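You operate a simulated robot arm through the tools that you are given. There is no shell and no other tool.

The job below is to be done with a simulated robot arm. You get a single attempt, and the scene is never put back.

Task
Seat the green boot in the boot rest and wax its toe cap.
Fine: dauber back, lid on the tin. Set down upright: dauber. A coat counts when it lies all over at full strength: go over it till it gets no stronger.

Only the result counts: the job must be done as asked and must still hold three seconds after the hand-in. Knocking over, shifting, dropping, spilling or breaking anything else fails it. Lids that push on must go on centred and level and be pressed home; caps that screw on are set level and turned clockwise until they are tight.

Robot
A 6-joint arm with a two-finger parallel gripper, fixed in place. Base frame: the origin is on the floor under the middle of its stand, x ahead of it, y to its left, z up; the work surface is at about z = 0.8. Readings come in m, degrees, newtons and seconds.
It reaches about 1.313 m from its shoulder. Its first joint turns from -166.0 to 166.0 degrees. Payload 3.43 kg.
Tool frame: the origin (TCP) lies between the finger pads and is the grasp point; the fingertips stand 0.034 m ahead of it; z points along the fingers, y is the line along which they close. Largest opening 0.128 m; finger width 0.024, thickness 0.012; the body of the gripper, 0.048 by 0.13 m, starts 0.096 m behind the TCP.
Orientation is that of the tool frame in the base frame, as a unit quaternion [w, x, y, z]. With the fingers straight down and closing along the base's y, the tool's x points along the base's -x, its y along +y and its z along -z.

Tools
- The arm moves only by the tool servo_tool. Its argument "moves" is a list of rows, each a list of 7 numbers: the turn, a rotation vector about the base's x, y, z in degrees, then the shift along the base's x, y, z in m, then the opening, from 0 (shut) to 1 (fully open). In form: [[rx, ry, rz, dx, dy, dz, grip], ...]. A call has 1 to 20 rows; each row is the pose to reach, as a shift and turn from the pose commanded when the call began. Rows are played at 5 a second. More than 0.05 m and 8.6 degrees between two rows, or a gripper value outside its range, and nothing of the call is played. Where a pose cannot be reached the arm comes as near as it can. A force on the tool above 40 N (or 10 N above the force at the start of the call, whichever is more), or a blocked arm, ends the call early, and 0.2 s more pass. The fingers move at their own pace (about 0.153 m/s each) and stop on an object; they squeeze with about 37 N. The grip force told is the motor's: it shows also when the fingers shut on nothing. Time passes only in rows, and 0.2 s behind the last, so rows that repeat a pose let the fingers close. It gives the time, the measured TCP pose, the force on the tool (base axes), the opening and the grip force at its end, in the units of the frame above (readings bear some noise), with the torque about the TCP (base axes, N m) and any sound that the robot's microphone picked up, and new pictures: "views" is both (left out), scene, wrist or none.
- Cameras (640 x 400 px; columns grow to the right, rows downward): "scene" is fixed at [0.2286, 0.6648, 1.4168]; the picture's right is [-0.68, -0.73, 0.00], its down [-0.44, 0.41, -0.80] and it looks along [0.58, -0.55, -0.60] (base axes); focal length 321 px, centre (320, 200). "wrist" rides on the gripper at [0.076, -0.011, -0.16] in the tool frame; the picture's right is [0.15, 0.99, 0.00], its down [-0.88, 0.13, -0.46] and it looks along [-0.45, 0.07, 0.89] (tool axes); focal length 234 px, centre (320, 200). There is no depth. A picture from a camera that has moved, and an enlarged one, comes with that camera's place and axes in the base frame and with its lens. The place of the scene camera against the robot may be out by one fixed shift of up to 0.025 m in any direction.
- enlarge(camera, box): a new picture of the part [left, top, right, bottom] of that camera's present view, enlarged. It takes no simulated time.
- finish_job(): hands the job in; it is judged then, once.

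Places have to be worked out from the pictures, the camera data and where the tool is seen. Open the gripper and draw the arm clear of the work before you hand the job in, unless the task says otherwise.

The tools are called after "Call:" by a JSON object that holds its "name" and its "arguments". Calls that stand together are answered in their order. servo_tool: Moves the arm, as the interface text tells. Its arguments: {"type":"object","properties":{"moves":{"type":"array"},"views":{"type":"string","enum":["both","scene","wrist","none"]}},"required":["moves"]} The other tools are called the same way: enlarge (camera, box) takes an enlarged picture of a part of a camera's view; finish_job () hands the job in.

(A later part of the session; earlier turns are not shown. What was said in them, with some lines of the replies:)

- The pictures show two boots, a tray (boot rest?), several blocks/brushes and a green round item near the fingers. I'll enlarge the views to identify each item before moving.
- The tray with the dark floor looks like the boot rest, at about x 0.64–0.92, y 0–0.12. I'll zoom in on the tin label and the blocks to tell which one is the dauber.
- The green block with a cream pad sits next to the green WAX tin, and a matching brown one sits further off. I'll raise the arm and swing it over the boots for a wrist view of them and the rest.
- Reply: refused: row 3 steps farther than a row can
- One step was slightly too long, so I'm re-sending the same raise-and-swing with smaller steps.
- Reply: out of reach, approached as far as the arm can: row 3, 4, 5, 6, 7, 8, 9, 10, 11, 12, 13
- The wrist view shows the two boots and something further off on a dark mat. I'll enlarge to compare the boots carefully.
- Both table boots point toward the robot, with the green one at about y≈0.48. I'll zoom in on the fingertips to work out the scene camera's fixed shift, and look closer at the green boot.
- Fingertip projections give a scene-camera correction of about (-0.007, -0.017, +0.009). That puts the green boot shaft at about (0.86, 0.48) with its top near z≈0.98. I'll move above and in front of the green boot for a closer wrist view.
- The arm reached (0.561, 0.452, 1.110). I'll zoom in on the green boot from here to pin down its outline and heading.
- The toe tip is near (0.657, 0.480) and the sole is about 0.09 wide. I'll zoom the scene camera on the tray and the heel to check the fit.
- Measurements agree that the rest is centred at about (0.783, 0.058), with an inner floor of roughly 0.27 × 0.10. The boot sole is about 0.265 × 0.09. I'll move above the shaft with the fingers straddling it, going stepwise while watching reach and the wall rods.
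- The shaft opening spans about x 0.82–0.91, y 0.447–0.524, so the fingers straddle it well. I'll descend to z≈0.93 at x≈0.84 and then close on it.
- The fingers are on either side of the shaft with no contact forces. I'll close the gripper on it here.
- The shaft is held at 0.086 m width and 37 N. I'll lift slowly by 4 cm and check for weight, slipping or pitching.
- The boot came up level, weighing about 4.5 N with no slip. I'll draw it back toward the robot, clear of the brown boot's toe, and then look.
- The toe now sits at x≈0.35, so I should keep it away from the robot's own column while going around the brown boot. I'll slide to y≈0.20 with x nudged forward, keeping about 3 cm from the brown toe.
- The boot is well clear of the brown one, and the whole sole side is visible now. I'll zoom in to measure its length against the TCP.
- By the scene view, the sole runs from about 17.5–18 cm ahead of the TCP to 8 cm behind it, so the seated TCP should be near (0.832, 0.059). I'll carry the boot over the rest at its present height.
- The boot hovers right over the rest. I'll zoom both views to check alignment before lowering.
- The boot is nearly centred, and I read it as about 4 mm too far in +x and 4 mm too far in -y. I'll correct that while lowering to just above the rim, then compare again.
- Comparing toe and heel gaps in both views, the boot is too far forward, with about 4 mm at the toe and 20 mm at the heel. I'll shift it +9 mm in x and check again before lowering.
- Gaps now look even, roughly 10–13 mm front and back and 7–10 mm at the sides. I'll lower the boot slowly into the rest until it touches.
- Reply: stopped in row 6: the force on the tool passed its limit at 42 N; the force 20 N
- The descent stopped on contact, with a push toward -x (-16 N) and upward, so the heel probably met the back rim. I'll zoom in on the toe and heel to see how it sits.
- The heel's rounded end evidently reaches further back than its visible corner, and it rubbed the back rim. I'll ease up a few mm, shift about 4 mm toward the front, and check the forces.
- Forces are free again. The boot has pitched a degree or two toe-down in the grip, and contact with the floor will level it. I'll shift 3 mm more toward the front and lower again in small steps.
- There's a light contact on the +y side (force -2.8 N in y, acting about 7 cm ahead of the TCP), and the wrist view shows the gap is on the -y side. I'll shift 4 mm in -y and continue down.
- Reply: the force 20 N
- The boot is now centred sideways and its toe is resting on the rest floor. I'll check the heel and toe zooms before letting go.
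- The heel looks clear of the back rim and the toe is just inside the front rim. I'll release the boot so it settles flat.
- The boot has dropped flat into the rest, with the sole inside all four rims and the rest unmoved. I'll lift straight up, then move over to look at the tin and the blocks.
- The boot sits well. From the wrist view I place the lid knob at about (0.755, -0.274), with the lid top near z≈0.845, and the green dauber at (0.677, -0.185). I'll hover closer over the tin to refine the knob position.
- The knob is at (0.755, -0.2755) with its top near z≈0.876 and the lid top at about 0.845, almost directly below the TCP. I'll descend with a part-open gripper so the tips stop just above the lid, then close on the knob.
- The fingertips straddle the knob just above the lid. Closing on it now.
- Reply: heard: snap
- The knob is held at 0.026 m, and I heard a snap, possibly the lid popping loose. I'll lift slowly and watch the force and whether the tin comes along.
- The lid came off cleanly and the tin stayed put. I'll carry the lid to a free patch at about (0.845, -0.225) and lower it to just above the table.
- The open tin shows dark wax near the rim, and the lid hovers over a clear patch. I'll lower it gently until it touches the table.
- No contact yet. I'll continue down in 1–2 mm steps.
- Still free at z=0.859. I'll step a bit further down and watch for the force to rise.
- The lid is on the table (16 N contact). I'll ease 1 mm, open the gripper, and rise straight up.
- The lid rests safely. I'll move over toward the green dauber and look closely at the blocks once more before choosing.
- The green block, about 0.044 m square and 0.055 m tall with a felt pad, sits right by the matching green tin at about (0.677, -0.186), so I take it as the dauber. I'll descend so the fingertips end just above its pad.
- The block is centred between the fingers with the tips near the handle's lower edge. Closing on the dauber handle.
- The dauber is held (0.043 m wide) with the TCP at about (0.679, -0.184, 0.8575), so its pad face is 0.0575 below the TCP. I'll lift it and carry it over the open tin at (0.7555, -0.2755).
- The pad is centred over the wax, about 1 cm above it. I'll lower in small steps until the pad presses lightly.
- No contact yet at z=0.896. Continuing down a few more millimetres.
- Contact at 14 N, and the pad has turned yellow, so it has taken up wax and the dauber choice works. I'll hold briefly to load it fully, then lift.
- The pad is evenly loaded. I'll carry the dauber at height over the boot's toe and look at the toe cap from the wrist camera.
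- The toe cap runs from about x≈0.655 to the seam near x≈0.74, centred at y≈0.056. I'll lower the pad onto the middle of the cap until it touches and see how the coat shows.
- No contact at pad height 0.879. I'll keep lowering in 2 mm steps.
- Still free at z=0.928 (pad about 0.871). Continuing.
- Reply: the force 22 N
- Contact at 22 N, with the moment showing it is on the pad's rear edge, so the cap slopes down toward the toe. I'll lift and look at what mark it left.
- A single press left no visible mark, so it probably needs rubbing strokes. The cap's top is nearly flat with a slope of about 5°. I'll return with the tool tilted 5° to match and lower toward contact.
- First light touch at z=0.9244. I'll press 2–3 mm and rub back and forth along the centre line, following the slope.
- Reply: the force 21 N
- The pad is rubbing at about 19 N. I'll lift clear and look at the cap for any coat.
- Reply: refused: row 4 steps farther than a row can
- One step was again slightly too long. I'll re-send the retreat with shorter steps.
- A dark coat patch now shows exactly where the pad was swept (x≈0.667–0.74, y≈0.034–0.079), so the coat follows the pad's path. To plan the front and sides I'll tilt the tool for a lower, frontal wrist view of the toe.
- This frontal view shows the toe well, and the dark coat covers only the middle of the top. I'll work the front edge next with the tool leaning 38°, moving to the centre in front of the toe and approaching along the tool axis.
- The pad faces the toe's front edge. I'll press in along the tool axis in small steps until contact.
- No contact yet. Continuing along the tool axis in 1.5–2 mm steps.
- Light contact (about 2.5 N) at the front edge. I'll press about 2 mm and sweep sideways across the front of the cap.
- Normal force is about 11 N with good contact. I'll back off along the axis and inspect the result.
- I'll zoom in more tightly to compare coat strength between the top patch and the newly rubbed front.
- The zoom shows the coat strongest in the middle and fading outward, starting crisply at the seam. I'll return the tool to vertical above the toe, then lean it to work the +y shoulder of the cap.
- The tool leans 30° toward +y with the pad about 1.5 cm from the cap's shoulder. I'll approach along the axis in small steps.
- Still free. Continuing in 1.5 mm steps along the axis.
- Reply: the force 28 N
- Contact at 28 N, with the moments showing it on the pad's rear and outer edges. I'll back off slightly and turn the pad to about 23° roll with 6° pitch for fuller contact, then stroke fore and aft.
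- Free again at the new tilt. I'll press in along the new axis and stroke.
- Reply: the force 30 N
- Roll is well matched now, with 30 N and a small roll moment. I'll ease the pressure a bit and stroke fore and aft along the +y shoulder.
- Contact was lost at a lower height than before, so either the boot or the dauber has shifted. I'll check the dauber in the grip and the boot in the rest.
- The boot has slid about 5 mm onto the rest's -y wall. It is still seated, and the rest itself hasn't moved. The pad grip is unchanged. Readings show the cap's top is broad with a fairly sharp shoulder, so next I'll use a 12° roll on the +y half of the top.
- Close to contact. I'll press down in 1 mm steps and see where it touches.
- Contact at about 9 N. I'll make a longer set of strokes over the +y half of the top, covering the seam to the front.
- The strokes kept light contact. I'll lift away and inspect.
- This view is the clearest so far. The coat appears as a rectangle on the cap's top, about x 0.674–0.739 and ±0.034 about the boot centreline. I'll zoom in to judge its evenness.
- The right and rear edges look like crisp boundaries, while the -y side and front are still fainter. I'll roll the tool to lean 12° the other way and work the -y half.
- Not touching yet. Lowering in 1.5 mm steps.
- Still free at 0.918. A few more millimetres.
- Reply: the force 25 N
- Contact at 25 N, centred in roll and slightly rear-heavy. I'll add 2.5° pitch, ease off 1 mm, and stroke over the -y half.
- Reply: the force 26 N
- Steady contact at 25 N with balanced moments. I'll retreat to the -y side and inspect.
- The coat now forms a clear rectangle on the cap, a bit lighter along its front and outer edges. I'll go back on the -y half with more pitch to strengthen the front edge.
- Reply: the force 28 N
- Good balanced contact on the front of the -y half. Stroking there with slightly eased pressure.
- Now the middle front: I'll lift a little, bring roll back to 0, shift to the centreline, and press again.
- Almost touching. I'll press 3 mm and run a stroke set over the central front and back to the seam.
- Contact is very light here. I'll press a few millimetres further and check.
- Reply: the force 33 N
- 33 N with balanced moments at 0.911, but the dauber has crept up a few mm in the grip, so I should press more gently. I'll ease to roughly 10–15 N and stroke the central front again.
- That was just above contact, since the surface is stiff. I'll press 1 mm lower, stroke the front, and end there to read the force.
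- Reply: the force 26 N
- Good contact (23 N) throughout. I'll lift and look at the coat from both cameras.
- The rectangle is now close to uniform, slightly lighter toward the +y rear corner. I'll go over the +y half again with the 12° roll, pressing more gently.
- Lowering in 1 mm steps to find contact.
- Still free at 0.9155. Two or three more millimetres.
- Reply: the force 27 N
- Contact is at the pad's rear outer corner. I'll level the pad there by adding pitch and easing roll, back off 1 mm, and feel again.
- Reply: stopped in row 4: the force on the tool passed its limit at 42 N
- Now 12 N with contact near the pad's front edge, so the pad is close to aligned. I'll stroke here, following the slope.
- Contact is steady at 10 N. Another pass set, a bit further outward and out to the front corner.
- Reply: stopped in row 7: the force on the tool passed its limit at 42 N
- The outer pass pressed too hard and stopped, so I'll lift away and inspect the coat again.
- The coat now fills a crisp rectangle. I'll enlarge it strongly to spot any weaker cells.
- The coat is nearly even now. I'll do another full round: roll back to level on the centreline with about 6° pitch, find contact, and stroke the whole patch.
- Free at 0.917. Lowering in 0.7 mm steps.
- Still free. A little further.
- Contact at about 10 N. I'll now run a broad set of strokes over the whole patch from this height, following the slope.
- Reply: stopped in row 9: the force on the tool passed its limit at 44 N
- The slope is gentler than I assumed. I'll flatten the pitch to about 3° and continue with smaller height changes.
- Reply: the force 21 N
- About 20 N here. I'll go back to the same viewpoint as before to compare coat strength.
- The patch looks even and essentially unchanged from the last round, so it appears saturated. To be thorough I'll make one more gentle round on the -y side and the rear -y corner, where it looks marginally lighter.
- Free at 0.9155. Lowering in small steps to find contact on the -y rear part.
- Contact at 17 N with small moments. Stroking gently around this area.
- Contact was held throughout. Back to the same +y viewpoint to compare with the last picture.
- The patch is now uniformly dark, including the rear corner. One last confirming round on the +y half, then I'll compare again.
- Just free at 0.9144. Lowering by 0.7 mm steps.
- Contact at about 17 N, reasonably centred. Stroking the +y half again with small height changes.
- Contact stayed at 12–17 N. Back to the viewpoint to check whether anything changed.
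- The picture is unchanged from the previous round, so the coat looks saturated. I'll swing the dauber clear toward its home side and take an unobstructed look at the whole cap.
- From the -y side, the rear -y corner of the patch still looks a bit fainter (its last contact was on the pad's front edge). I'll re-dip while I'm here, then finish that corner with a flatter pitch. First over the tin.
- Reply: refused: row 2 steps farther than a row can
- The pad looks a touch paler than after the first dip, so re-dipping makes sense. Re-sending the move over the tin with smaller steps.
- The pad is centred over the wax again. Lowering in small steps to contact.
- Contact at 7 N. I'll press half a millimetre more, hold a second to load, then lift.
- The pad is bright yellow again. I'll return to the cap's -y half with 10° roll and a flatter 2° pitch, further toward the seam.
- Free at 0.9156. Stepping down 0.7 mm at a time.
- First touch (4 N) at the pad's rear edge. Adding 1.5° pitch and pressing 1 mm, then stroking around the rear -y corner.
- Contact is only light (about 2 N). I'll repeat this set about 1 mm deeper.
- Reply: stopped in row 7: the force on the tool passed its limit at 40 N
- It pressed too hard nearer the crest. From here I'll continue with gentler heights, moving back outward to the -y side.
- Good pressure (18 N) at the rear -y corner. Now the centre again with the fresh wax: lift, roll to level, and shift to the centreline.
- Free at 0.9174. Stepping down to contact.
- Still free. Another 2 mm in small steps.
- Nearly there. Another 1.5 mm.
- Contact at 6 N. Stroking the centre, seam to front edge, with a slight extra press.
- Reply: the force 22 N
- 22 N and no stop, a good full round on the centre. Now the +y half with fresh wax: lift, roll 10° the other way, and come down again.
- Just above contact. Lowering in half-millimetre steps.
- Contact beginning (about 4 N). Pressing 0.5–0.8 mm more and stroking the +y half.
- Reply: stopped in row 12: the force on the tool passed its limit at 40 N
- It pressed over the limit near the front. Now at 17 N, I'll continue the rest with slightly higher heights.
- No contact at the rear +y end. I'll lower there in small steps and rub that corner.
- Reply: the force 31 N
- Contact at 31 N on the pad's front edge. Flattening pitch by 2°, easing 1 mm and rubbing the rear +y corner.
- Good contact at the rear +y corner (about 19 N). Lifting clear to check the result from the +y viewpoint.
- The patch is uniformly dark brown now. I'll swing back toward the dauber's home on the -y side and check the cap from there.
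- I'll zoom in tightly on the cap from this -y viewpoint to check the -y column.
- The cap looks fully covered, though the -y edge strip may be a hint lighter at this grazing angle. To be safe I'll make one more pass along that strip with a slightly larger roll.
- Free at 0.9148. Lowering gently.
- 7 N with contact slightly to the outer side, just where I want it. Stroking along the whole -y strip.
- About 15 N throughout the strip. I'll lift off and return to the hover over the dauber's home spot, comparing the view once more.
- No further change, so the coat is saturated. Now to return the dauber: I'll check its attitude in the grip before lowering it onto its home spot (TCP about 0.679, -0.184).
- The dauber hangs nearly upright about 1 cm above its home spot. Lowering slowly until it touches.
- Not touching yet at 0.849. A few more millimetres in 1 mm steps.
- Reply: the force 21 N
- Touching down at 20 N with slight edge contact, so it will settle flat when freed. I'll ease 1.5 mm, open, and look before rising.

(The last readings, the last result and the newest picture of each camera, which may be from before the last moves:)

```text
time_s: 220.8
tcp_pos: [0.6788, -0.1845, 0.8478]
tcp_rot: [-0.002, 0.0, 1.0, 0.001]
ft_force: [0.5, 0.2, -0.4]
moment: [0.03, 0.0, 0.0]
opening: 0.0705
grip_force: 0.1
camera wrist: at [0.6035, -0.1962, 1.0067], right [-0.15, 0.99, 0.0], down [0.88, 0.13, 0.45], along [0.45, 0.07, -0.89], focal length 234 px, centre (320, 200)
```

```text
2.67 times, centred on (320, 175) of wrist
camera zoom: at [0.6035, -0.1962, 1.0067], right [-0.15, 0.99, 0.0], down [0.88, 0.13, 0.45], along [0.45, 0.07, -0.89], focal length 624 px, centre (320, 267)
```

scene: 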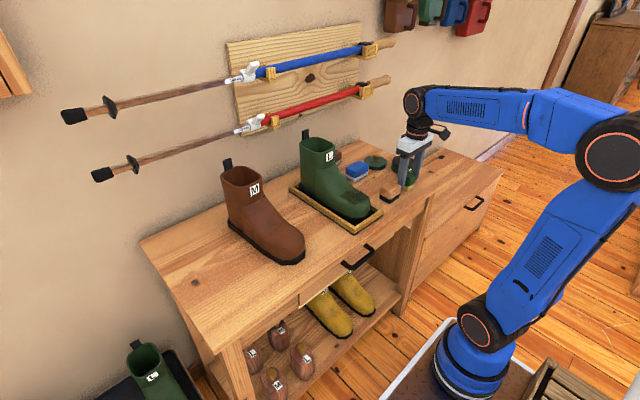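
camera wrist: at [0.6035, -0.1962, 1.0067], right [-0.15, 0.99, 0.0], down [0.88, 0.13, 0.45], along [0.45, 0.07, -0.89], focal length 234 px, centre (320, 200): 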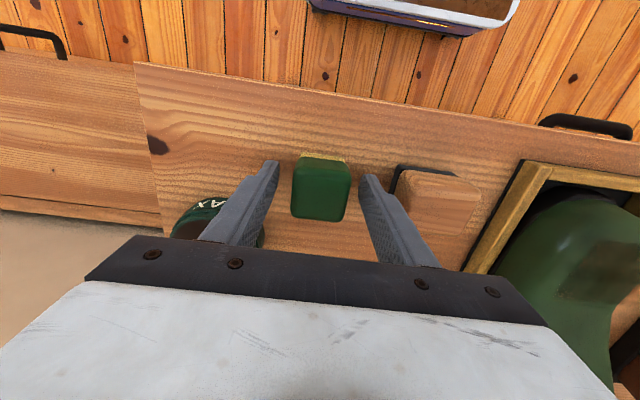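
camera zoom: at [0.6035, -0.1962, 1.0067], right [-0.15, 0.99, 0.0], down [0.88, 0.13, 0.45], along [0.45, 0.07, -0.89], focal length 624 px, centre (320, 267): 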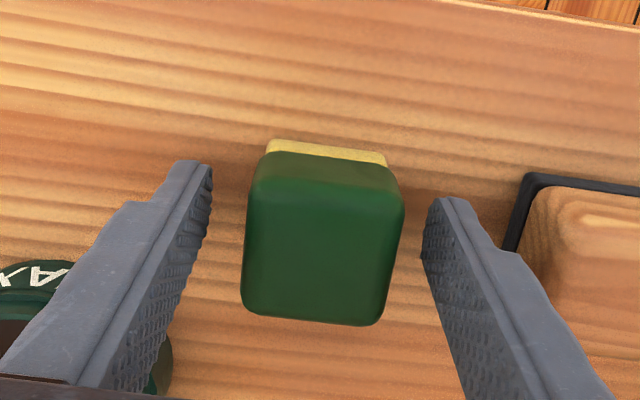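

The dauber stands upright with its pad corner at exactly the same pixel as before I took it. I'll rise straight up and move over the lid.

Call:
{"name": "servo_tool", "arguments": {"moves": [[0, 0, 0, 0, 0, 0.03, 0.55], [0, 0, 0, 0, 0, 0.07, 0.55], [0, 0, 0, 0, 0, 0.11, 0.55], [0, 0, 0, 0.04, -0.01, 0.12, 0.55], [0, 0, 0, 0.08, -0.02, 0.12, 0.55], [0, 0, 0, 0.12, -0.03, 0.12, 0.55], [0, 0, 0, 0.155, -0.038, 0.12, 0.5], [0, 0, 0, 0.165, -0.04, 0.12, 0.5], [0, 0, 0, 0.165, -0.04, 0.12, 0.5]], "views": "both"}}

Call:
{"name": "enlarge", "arguments": {"camera": "wrist", "box": [240, 80, 400, 200]}}

Call:
{"name": "enlarge", "arguments": {"camera": "scene", "box": [340, 130, 440, 205]}}

```text
time_s: 222.8
tcp_pos: [0.8457, -0.2237, 0.9664]
tcp_rot: [-0.002, -0.001, 1.0, 0.0]
ft_force: [0.7, 0.8, 0.1]
moment: [0.01, -0.02, -0.02]
opening: 0.064
grip_force: 0.0
camera wrist: at [0.7703, -0.2348, 1.1266], right [-0.15, 0.99, 0.0], down [0.88, 0.13, 0.45], along [0.45, 0.07, -0.89], focal length 234 px, centre (320, 200)
```

scene: 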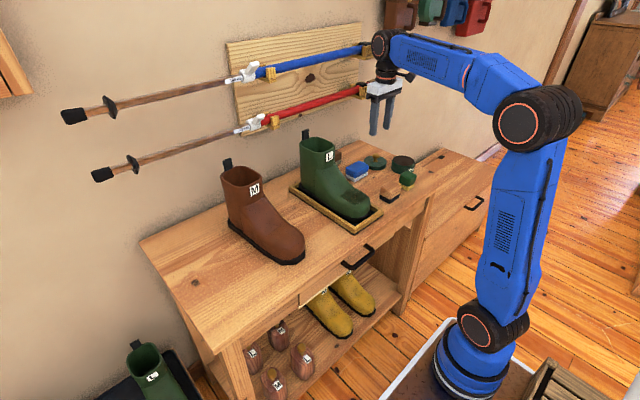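
wrist: 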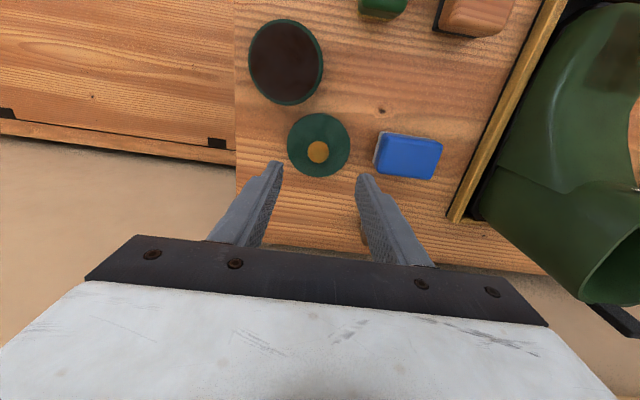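

```text
3.33 times, centred on (320, 140) of wrist
camera zoom: at [0.7703, -0.2348, 1.1266], right [-0.15, 0.99, 0.0], down [0.88, 0.13, 0.45], along [0.45, 0.07, -0.89], focal length 781 px, centre (320, 400)
```

zoom: 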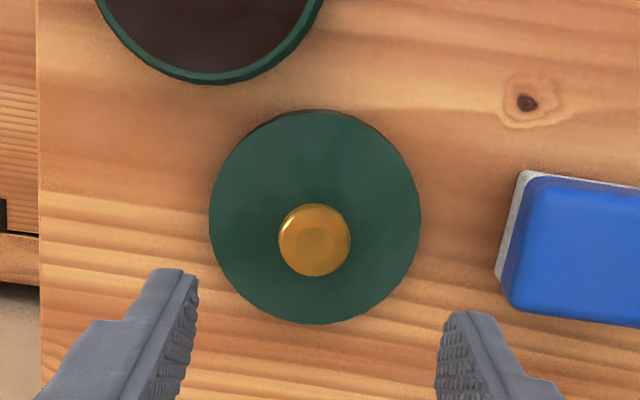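

```text
5.33 times, centred on (390, 168) of scene
camera zoom: at [0.2286, 0.6648, 1.4168], right [-0.68, -0.73, 0.0], down [-0.44, 0.41, -0.8], along [0.58, -0.55, -0.6], focal length 1714 px, centre (-53, 373)
```

zoom: 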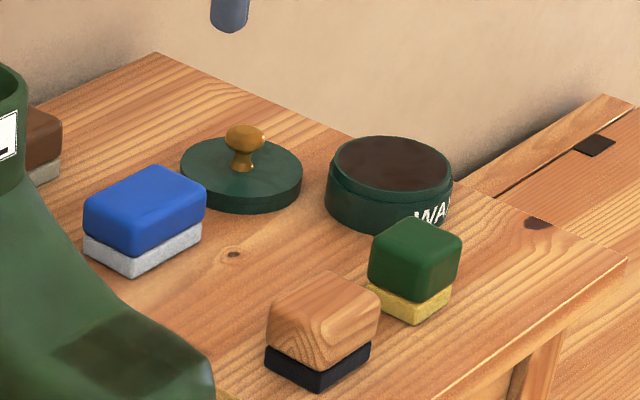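

The lid is where I left it, knob at (0.846, -0.225). I'll descend so the tips straddle the knob just above the lid top and close.

Call:
{"name": "servo_tool", "arguments": {"moves": [[0, 0, 0, 0, -0.0013, -0.03, 0.5], [0, 0, 0, 0, -0.0013, -0.065, 0.5], [0, 0, 0, 0, -0.0013, -0.09, 0.5], [0, 0, 0, 0, -0.0013, -0.102, 0.5], [0, 0, 0, 0, -0.0013, -0.107, 0.5], [0, 0, 0, 0, -0.0013, -0.107, 0.5], [0, 0, 0, 0, -0.0013, -0.107, 0.3], [0, 0, 0, 0, -0.0013, -0.107, 0], [0, 0, 0, 0, -0.0013, -0.107, 0], [0, 0, 0, 0, -0.0013, -0.107, 0], [0, 0, 0, 0, -0.0013, -0.107, 0]], "views": "both"}}

Call:
{"name": "enlarge", "arguments": {"camera": "scene", "box": [355, 130, 435, 185]}}

```text
time_s: 225.2
tcp_pos: [0.8442, -0.2254, 0.8588]
tcp_rot: [-0.001, 0.0, 1.0, 0.001]
ft_force: [-0.3, -0.2, 0.7]
moment: [0.04, -0.02, 0.01]
opening: 0.0264
grip_force: 36.7
camera wrist: at [0.7692, -0.2373, 1.0192], right [-0.15, 0.99, 0.0], down [0.88, 0.13, 0.45], along [0.45, 0.07, -0.89], focal length 234 px, centre (320, 200)
```

scene: 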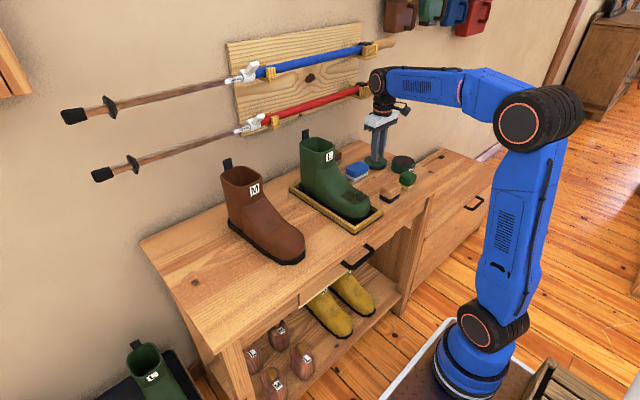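
wrist: 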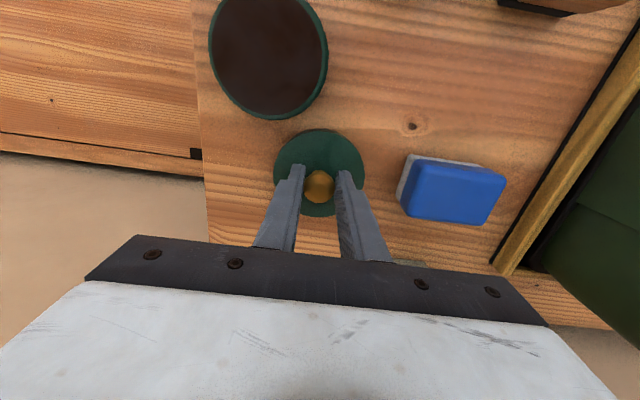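

```text
7.27 times, centred on (395, 158) of scene
camera zoom: at [0.2286, 0.6648, 1.4168], right [-0.68, -0.73, 0.0], down [-0.44, 0.41, -0.8], along [0.58, -0.55, -0.6], focal length 2337 px, centre (-226, 509)
```

zoom: 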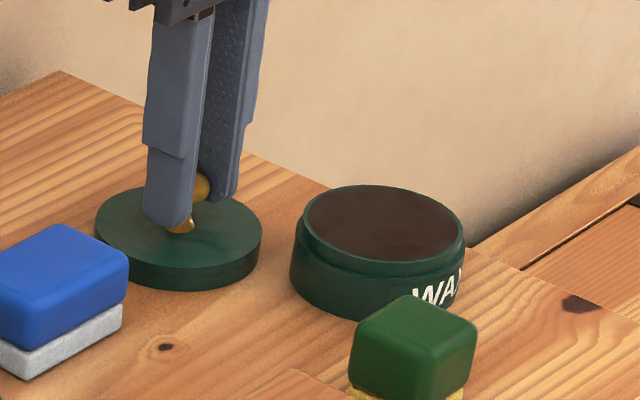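

The knob is gripped with the lid in the same relative position as when I removed it. I'll lift, carry it over the tin to TCP (0.755, -0.275), and stop just above the rim to check centring.

Call:
{"name": "servo_tool", "arguments": {"moves": [[0, 0, 0, 0, 0, 0.01, 0], [0, 0, 0, 0, 0, 0.04, 0], [0, 0, 0, 0, 0, 0.07, 0], [0, 0, 0, -0.03, -0.017, 0.07, 0], [0, 0, 0, -0.06, -0.034, 0.07, 0], [0, 0, 0, -0.089, -0.0498, 0.07, 0], [0, 0, 0, -0.089, -0.0498, 0.06, 0], [0, 0, 0, -0.089, -0.0498, 0.05, 0], [0, 0, 0, -0.089, -0.0498, 0.05, 0]], "views": "both"}}

Call:
{"name": "enlarge", "arguments": {"camera": "scene", "box": [370, 130, 450, 185]}}

Call:
{"name": "enlarge", "arguments": {"camera": "wrist", "box": [240, 90, 400, 210]}}

```text
time_s: 227.2
tcp_pos: [0.753, -0.2764, 0.9091]
tcp_rot: [-0.001, 0.0, 1.0, 0.001]
ft_force: [1.0, -0.9, -0.6]
moment: [-0.02, -0.01, 0.01]
opening: 0.0263
grip_force: 37.3
camera wrist: at [0.6794, -0.2876, 1.0696], right [-0.15, 0.99, 0.0], down [0.88, 0.13, 0.45], along [0.45, 0.07, -0.89], focal length 234 px, centre (320, 200)
```

scene: 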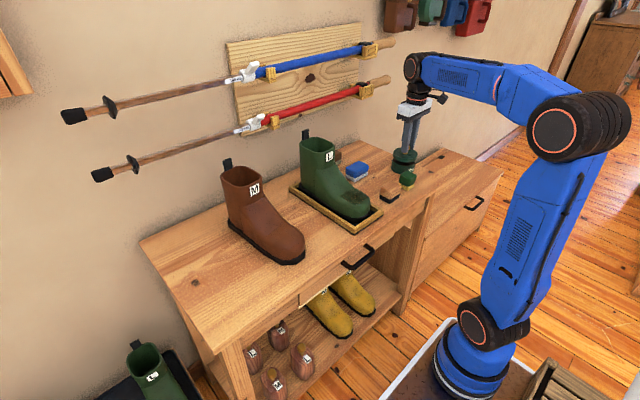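
wrist: 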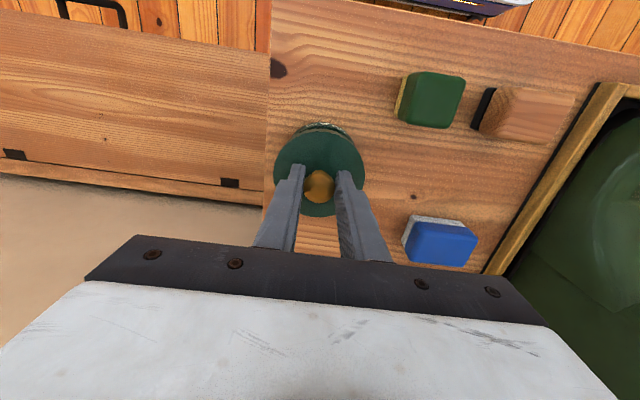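

```text
7.27 times, centred on (410, 158) of scene
camera zoom: at [0.2286, 0.6648, 1.4168], right [-0.68, -0.73, 0.0], down [-0.44, 0.41, -0.8], along [0.58, -0.55, -0.6], focal length 2337 px, centre (-334, 509)
```

zoom: 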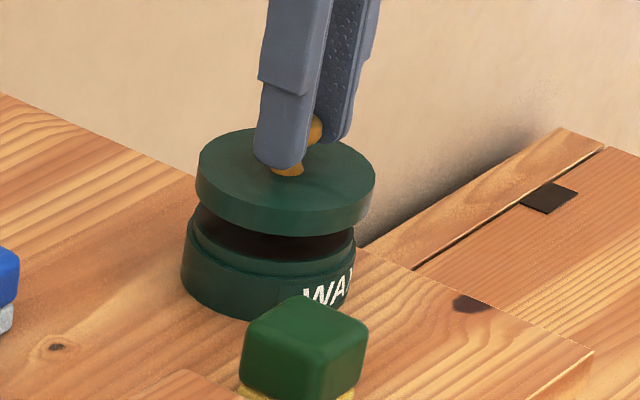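

```text
3.33 times, centred on (320, 150) of wrist
camera zoom: at [0.6794, -0.2876, 1.0696], right [-0.15, 0.99, 0.0], down [0.88, 0.13, 0.45], along [0.45, 0.07, -0.89], focal length 781 px, centre (320, 367)
```

zoom: 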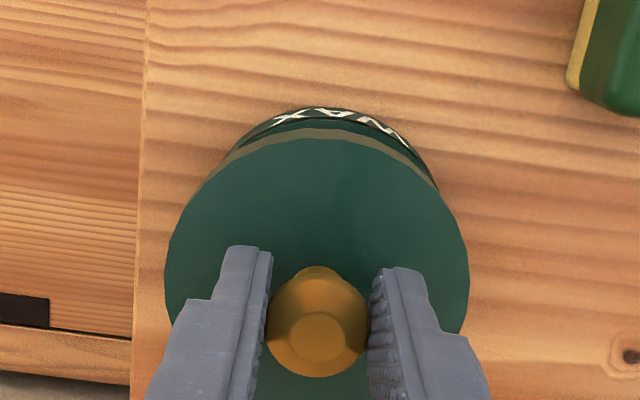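

Comparing camera positions with the moment I took the lid off, I'm about 2 mm too far in -y. I'll correct that and lower toward the rim in small steps.

Call:
{"name": "servo_tool", "arguments": {"moves": [[0, 0, 0, 0, 0.001, 0, 0], [0, 0, 0, 0, 0.002, -0.003, 0], [0, 0, 0, 0, 0.002, -0.007, 0], [0, 0, 0, 0, 0.002, -0.01, 0], [0, 0, 0, 0, 0.002, -0.01, 0]], "views": "both"}}

Call:
{"name": "enlarge", "arguments": {"camera": "scene", "box": [370, 130, 450, 180]}}

Call:
{"name": "enlarge", "arguments": {"camera": "wrist", "box": [240, 90, 400, 210]}}

```text
time_s: 228.4
tcp_pos: [0.7545, -0.2745, 0.8997]
tcp_rot: [-0.001, 0.0, 1.0, 0.0]
ft_force: [-0.2, 0.2, -0.3]
moment: [0.0, 0.02, -0.01]
opening: 0.0263
grip_force: 37.3
camera wrist: at [0.6797, -0.2856, 1.0592], right [-0.15, 0.99, 0.0], down [0.88, 0.13, 0.45], along [0.45, 0.07, -0.89], focal length 234 px, centre (320, 200)
```

scene: 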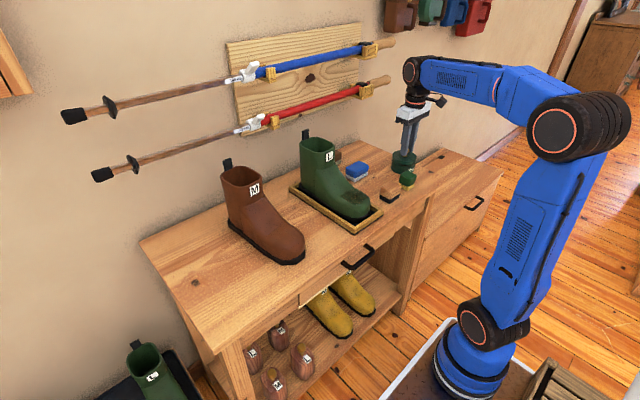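
wrist: 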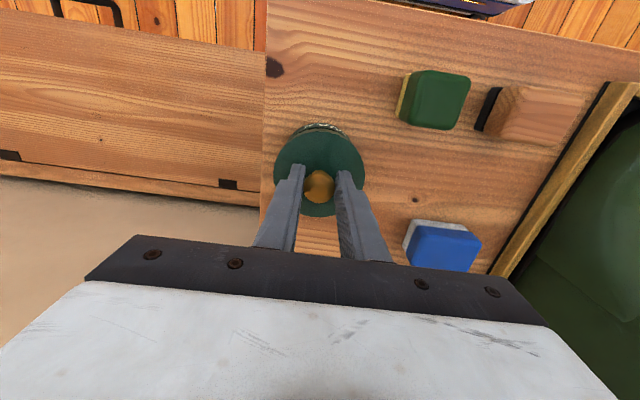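

```text
8.00 times, centred on (410, 155) of scene
camera zoom: at [0.2286, 0.6648, 1.4168], right [-0.68, -0.73, 0.0], down [-0.44, 0.41, -0.8], along [0.58, -0.55, -0.6], focal length 2571 px, centre (-400, 560)
```

zoom: 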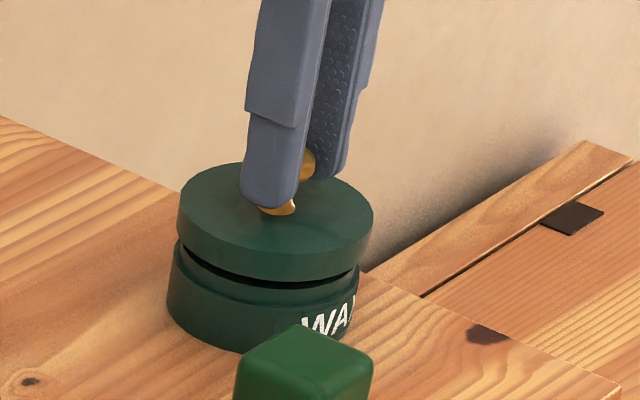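

```text
3.33 times, centred on (320, 150) of wrist
camera zoom: at [0.6797, -0.2856, 1.0592], right [-0.15, 0.99, 0.0], down [0.88, 0.13, 0.45], along [0.45, 0.07, -0.89], focal length 781 px, centre (320, 367)
```

zoom: 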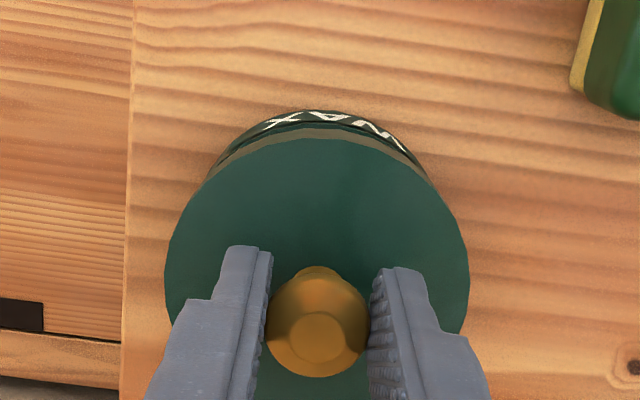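

The lid sits centred over the neck, within a millimetre of how it looked when lifted off, with no side force. I'll lower in 1.5 mm steps and watch for the seat.

Call:
{"name": "servo_tool", "arguments": {"moves": [[0, 0, 0, 0, 0, -0.002, 0], [0, 0, 0, 0, 0, -0.004, 0], [0, 0, 0, 0, 0, -0.006, 0], [0, 0, 0, 0, 0, -0.008, 0], [0, 0, 0, 0, 0, -0.01, 0], [0, 0, 0, 0, 0, -0.01, 0]], "views": "none"}}

```text
time_s: 229.8
tcp_pos: [0.7553, -0.2739, 0.8904]
tcp_rot: [-0.002, 0.0, 1.0, 0.0]
ft_force: [0.0, -0.3, -0.4]
moment: [0.01, 0.0, 0.0]
opening: 0.0262
grip_force: 36.7
```

No resistance at 0.890. Continuing down toward the seated height of about 0.885.

Call:
{"name": "servo_tool", "arguments": {"moves": [[0, 0, 0, 0, 0, -0.0015, 0], [0, 0, 0, 0, 0, -0.003, 0], [0, 0, 0, 0, 0, -0.004, 0], [0, 0, 0, 0, 0, -0.005, 0], [0, 0, 0, 0, 0, -0.005, 0]], "views": "none"}}

```text
time_s: 231.0
tcp_pos: [0.7536, -0.2729, 0.8845]
tcp_rot: [-0.002, 0.0, 1.0, 0.0]
ft_force: [2.2, -0.1, 0.4]
moment: [-0.02, -0.19, 0.0]
opening: 0.0264
grip_force: 36.5
```

At 0.8845 only slight contact so far. I'll press on in 0.7 mm steps to seat it.

Call:
{"name": "servo_tool", "arguments": {"moves": [[0, 0, 0, 0, 0, -0.0007, 0], [0, 0, 0, 0, 0, -0.0014, 0], [0, 0, 0, 0, 0, -0.0021, 0], [0, 0, 0, 0, 0, -0.0021, 0]], "views": "scene"}}

Call:
{"name": "enlarge", "arguments": {"camera": "scene", "box": [370, 130, 450, 180]}}

```text
time_s: 231.9
tcp_pos: [0.7537, -0.275, 0.8855]
tcp_rot: [0.001, 0.0, 1.0, -0.001]
ft_force: [-2.6, 0.6, 7.8]
moment: [0.05, 0.34, -0.01]
opening: 0.0261
grip_force: 37.0
heard: snap
stopped in row 4: the force on the tool passed its limit at 42 N (the readings are from after the stop); the commanded pose is now the measured one
```

scene: 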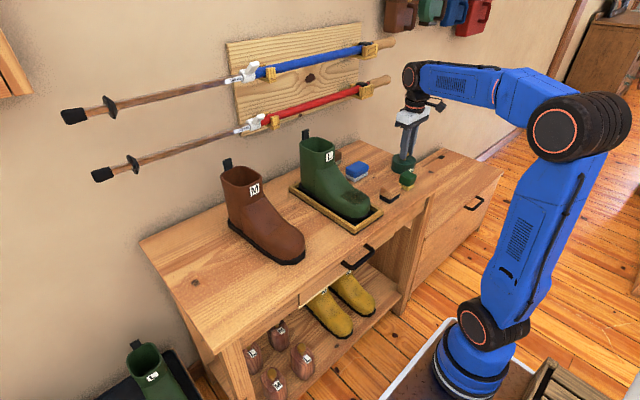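

```text
8.00 times, centred on (410, 155) of scene
camera zoom: at [0.2286, 0.6648, 1.4168], right [-0.68, -0.73, 0.0], down [-0.44, 0.41, -0.8], along [0.58, -0.55, -0.6], focal length 2571 px, centre (-400, 560)
```

zoom: 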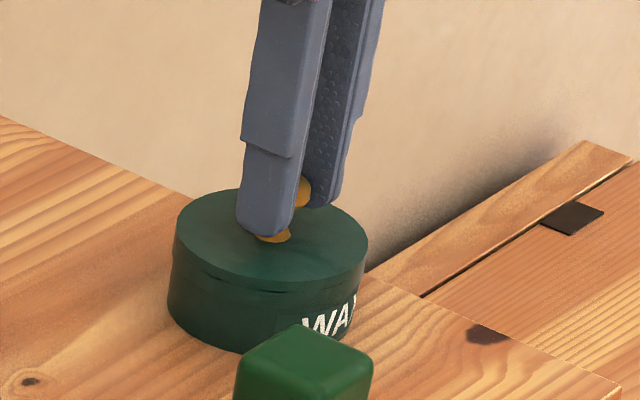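

A snap at 42 N: the lid is pressed home and looks just as it did originally. I'll open the fingers without moving, then check it before rising.

Call:
{"name": "servo_tool", "arguments": {"moves": [[0, 0, 0, 0, 0, 0, 0.25], [0, 0, 0, 0, 0, 0, 0.4], [0, 0, 0, 0, 0, 0, 0.5], [0, 0, 0, 0, 0, 0, 0.5], [0, 0, 0, 0, 0, 0, 0.5]], "views": "both"}}

Call:
{"name": "enlarge", "arguments": {"camera": "scene", "box": [370, 130, 450, 180]}}

```text
time_s: 233.1
tcp_pos: [0.7544, -0.2753, 0.8847]
tcp_rot: [0.0, 0.001, 1.0, 0.0]
ft_force: [-0.4, 0.7, 0.3]
moment: [-0.03, -0.01, -0.02]
opening: 0.064
grip_force: 0.0
camera wrist: at [0.6793, -0.2855, 1.0441], right [-0.15, 0.99, 0.0], down [0.88, 0.13, 0.46], along [0.45, 0.07, -0.89], focal length 234 px, centre (320, 200)
```

scene: 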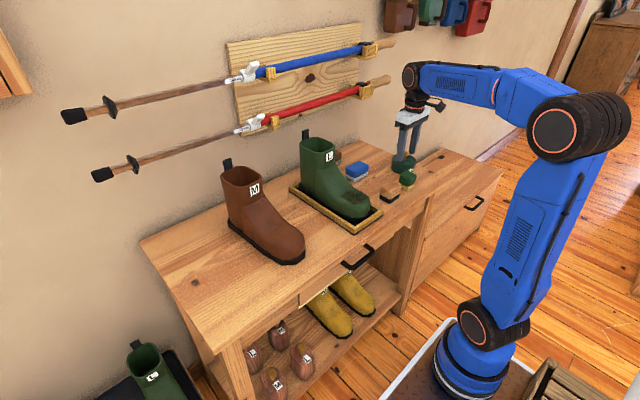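
wrist: 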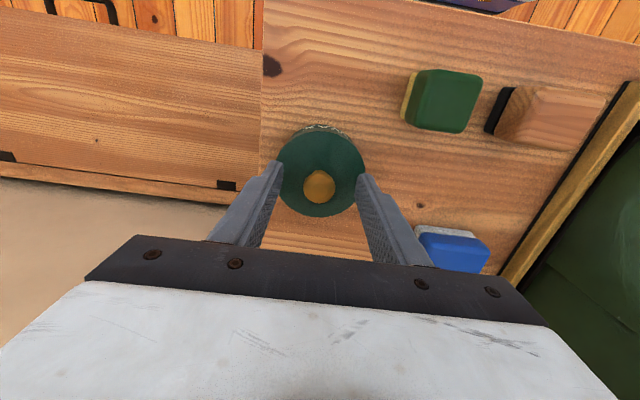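

```text
8.00 times, centred on (410, 155) of scene
camera zoom: at [0.2286, 0.6648, 1.4168], right [-0.68, -0.73, 0.0], down [-0.44, 0.41, -0.8], along [0.58, -0.55, -0.6], focal length 2571 px, centre (-400, 560)
```

zoom: 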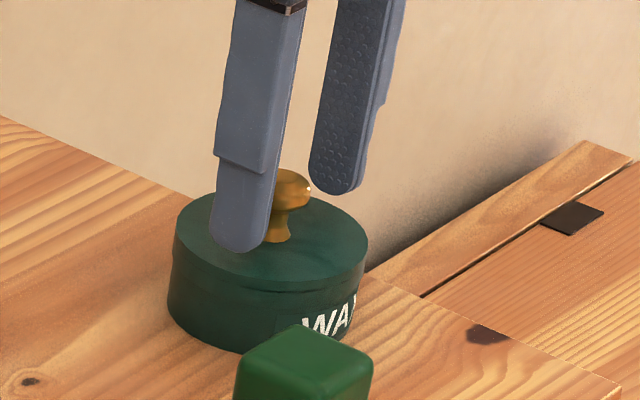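

The lid sits flush, exactly matching the starting picture. I'll rise clear and then review the whole scene, especially how the boot sits in the rest.

Call:
{"name": "servo_tool", "arguments": {"moves": [[0, 0, 0, 0, 0, 0.02, 0.5], [0, 0, 0, 0, 0, 0.06, 0.5], [0, 0, 0, 0, 0, 0.1, 0.6], [0, 0, 0, -0.03, 0.03, 0.12, 0.8], [0, 0, 0, -0.06, 0.065, 0.13, 1], [0, 0, 0, -0.09, 0.1, 0.14, 1], [0, 0, 0, -0.105, 0.14, 0.15, 1], [0, 0, 0, -0.11, 0.18, 0.16, 1], [0, 0, 0, -0.11, 0.22, 0.17, 1], [0, 0, 0, -0.11, 0.22, 0.17, 1]], "views": "both"}}

Call:
{"name": "enlarge", "arguments": {"camera": "wrist", "box": [320, 80, 520, 280]}}

Call:
{"name": "enlarge", "arguments": {"camera": "scene", "box": [276, 125, 436, 235]}}

```text
time_s: 235.3
tcp_pos: [0.6451, -0.0536, 1.0538]
tcp_rot: [0.001, 0.0, 1.0, 0.0]
ft_force: [-0.2, 0.2, 0.5]
moment: [0.01, 0.02, 0.0]
opening: 0.128
grip_force: 0.0
camera wrist: at [0.5696, -0.0639, 1.2133], right [-0.15, 0.99, 0.0], down [0.88, 0.13, 0.46], along [0.45, 0.07, -0.89], focal length 234 px, centre (320, 200)
```

scene: 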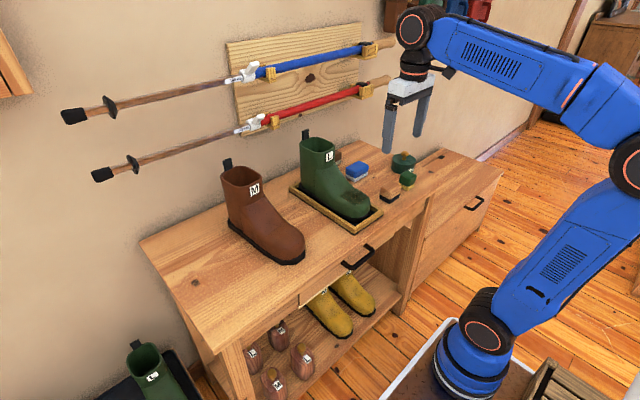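
wrist: 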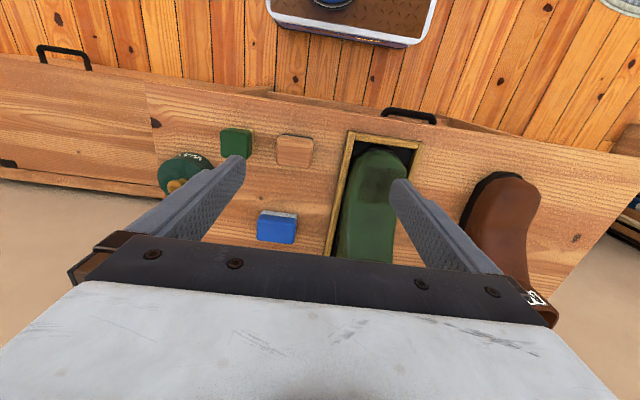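

```text
2.00 times, centred on (420, 180) of wrist
camera zoom: at [0.5696, -0.0639, 1.2133], right [-0.15, 0.99, 0.0], down [0.88, 0.13, 0.46], along [0.45, 0.07, -0.89], focal length 468 px, centre (120, 240)
```

zoom: 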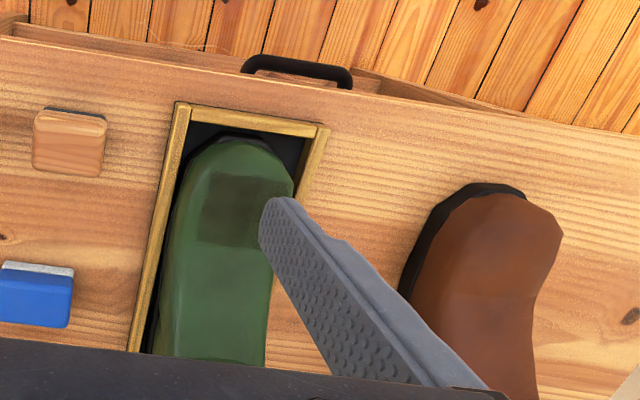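

```text
3.64 times, centred on (356, 180) of scene
camera zoom: at [0.2286, 0.6648, 1.4168], right [-0.68, -0.73, 0.0], down [-0.44, 0.41, -0.8], along [0.58, -0.55, -0.6], focal length 1169 px, centre (189, 273)
```

zoom: 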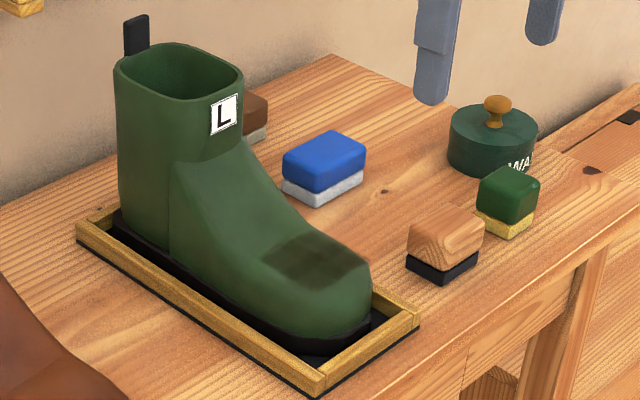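

Everything looks right: boot flat in the rest, cap evenly waxed, dauber upright at home, lid flush on the tin, other items untouched. I'll draw the arm back and up, clear of the work, with the gripper open.

Call:
{"name": "servo_tool", "arguments": {"moves": [[0, 0, 0, -0.03, -0.02, 0.01, 1], [0, 0, 0, -0.07, -0.04, 0.02, 1], [0, 0, 0, -0.11, -0.06, 0.02, 1], [0, 0, 0, -0.15, -0.08, 0.02, 1], [0, 0, 0, -0.15, -0.08, 0.02, 1], [0, 0, 0, -0.15, -0.08, 0.02, 1]], "views": "both"}}

Call:
{"name": "enlarge", "arguments": {"camera": "scene", "box": [276, 125, 436, 235]}}

Call:
{"name": "enlarge", "arguments": {"camera": "scene", "box": [338, 178, 388, 222]}}

Call:
{"name": "enlarge", "arguments": {"camera": "scene", "box": [284, 165, 334, 205]}}

```text
time_s: 236.7
tcp_pos: [0.4937, -0.1351, 1.0734]
tcp_rot: [0.0, 0.0, 1.0, 0.0]
ft_force: [-0.1, 0.2, 0.7]
moment: [0.0, 0.04, 0.02]
opening: 0.1279
grip_force: 0.1
camera wrist: at [0.4193, -0.146, 1.2329], right [-0.15, 0.99, 0.0], down [0.88, 0.13, 0.46], along [0.45, 0.07, -0.89], focal length 234 px, centre (320, 200)
```

scene: 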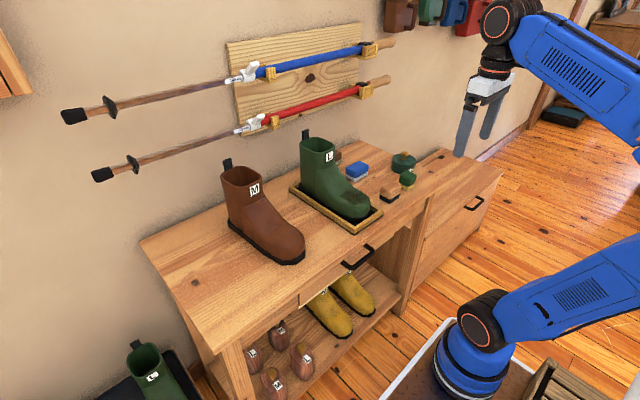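
wrist: 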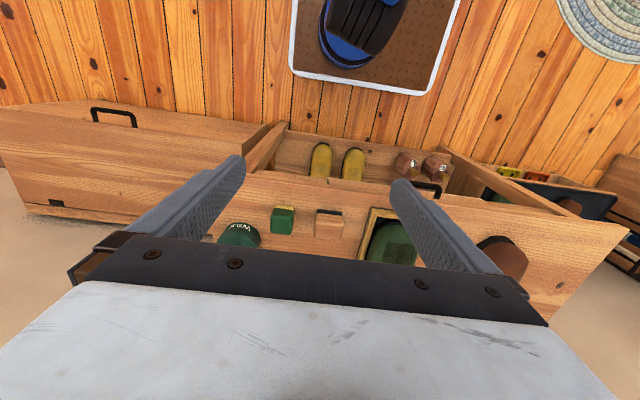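

```text
3.64 times, centred on (356, 180) of scene
camera zoom: at [0.2286, 0.6648, 1.4168], right [-0.68, -0.73, 0.0], down [-0.44, 0.41, -0.8], along [0.58, -0.55, -0.6], focal length 1169 px, centre (189, 273)
```

zoom: 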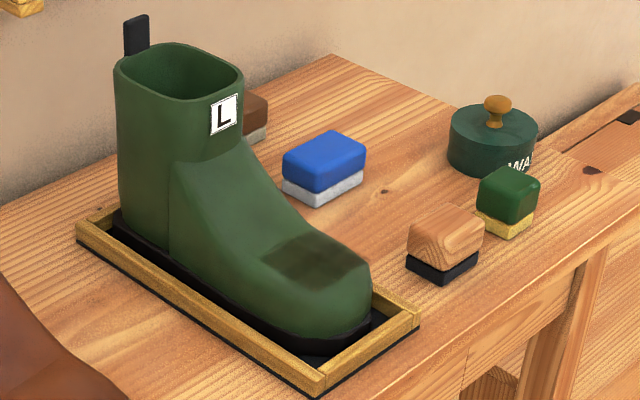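

```text
9.09 times, centred on (363, 200) of scene
camera zoom: at [0.2286, 0.6648, 1.4168], right [-0.68, -0.73, 0.0], down [-0.44, 0.41, -0.8], along [0.58, -0.55, -0.6], focal length 2922 px, centre (-71, 200)
```

zoom: 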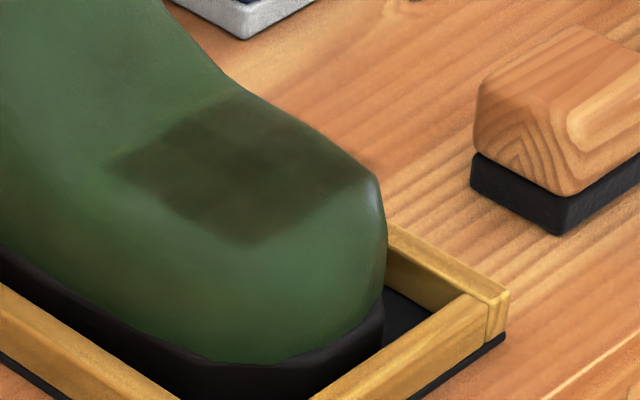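

```text
10.00 times, centred on (309, 185) of scene
camera zoom: at [0.2286, 0.6648, 1.4168], right [-0.68, -0.73, 0.0], down [-0.44, 0.41, -0.8], along [0.58, -0.55, -0.6], focal length 3214 px, centre (430, 350)
```

zoom: 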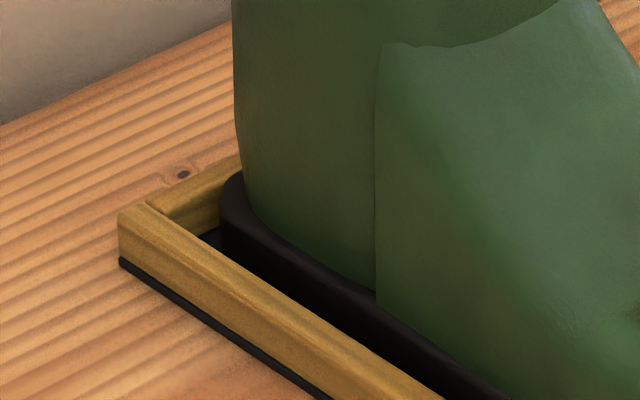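

Before handing in, I'll take the same scene crop as right after seating the boot (box 276,130–436,235) to compare the boot's pose in the rest precisely.

Call:
{"name": "enlarge", "arguments": {"camera": "scene", "box": [276, 130, 436, 235]}}

Call:
{"name": "enlarge", "arguments": {"camera": "scene", "box": [276, 155, 396, 240]}}

Call:
{"name": "enlarge", "arguments": {"camera": "scene", "box": [340, 195, 390, 235]}}

```text
3.81 times, centred on (356, 182) of scene
camera zoom: at [0.2286, 0.6648, 1.4168], right [-0.68, -0.73, 0.0], down [-0.44, 0.41, -0.8], along [0.58, -0.55, -0.6], focal length 1224 px, centre (183, 267)
```

zoom: 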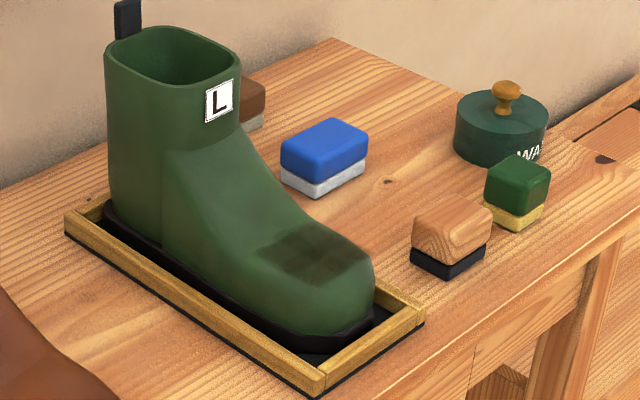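

```text
4.71 times, centred on (336, 198) of scene
camera zoom: at [0.2286, 0.6648, 1.4168], right [-0.68, -0.73, 0.0], down [-0.44, 0.41, -0.8], along [0.58, -0.55, -0.6], focal length 1512 px, centre (245, 212)
```

zoom: 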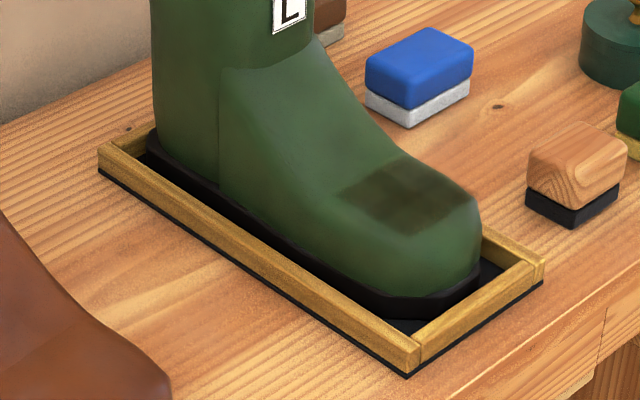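

```text
10.00 times, centred on (365, 215) of scene
camera zoom: at [0.2286, 0.6648, 1.4168], right [-0.68, -0.73, 0.0], down [-0.44, 0.41, -0.8], along [0.58, -0.55, -0.6], focal length 3214 px, centre (-130, 50)
```

zoom: 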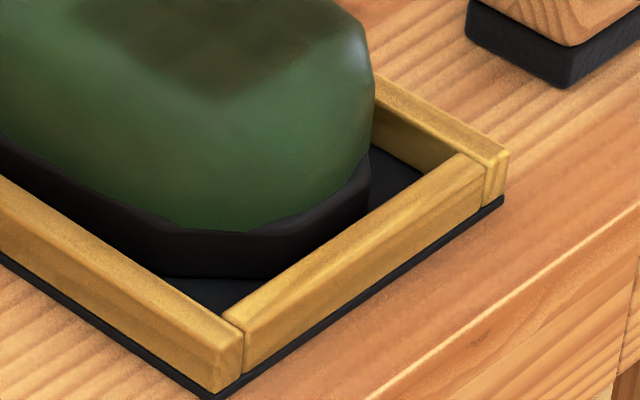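

The rest and all other items are at the same pixels as before. The boot has only slid a few millimetres inside the rest and sits flat, the coat is even, the dauber is upright at home, the lid is snapped on, and the arm is clear with the gripper open. Handing in.

Call:
{"name": "finish_job", "arguments": {}}

```text
The job is handed in.
```

The job is handed in; I haven't seen a result from the judging. The final pictures show:

- **Boot:** The green boot lies flat in the boot rest. It slid a few millimetres inside the rest while I was waxing. The rest itself did not move.
- **Wax:** The coat covers one clear rectangle on top of the toe cap, about 6 by 6 cm. It got no darker over the last passes, including passes after a second dip in the tin. I took that rectangle as the whole toe cap, because rubbing beyond its front, sides and seam left no mark. I did not wax the toe's vertical front or sides.
- **Dauber:** I used the green block with the cream pad, which stood next to the matching green tin and took up wax when dipped. It is back upright on its original spot. The task did not say which of the four blocks was the dauber, so this was my judgement.
- **Lid:** The lid is back on the tin, level and centred. It went home with a snap.

I saw nothing else knocked over, moved or spilled. The arm is drawn back with the gripper open.
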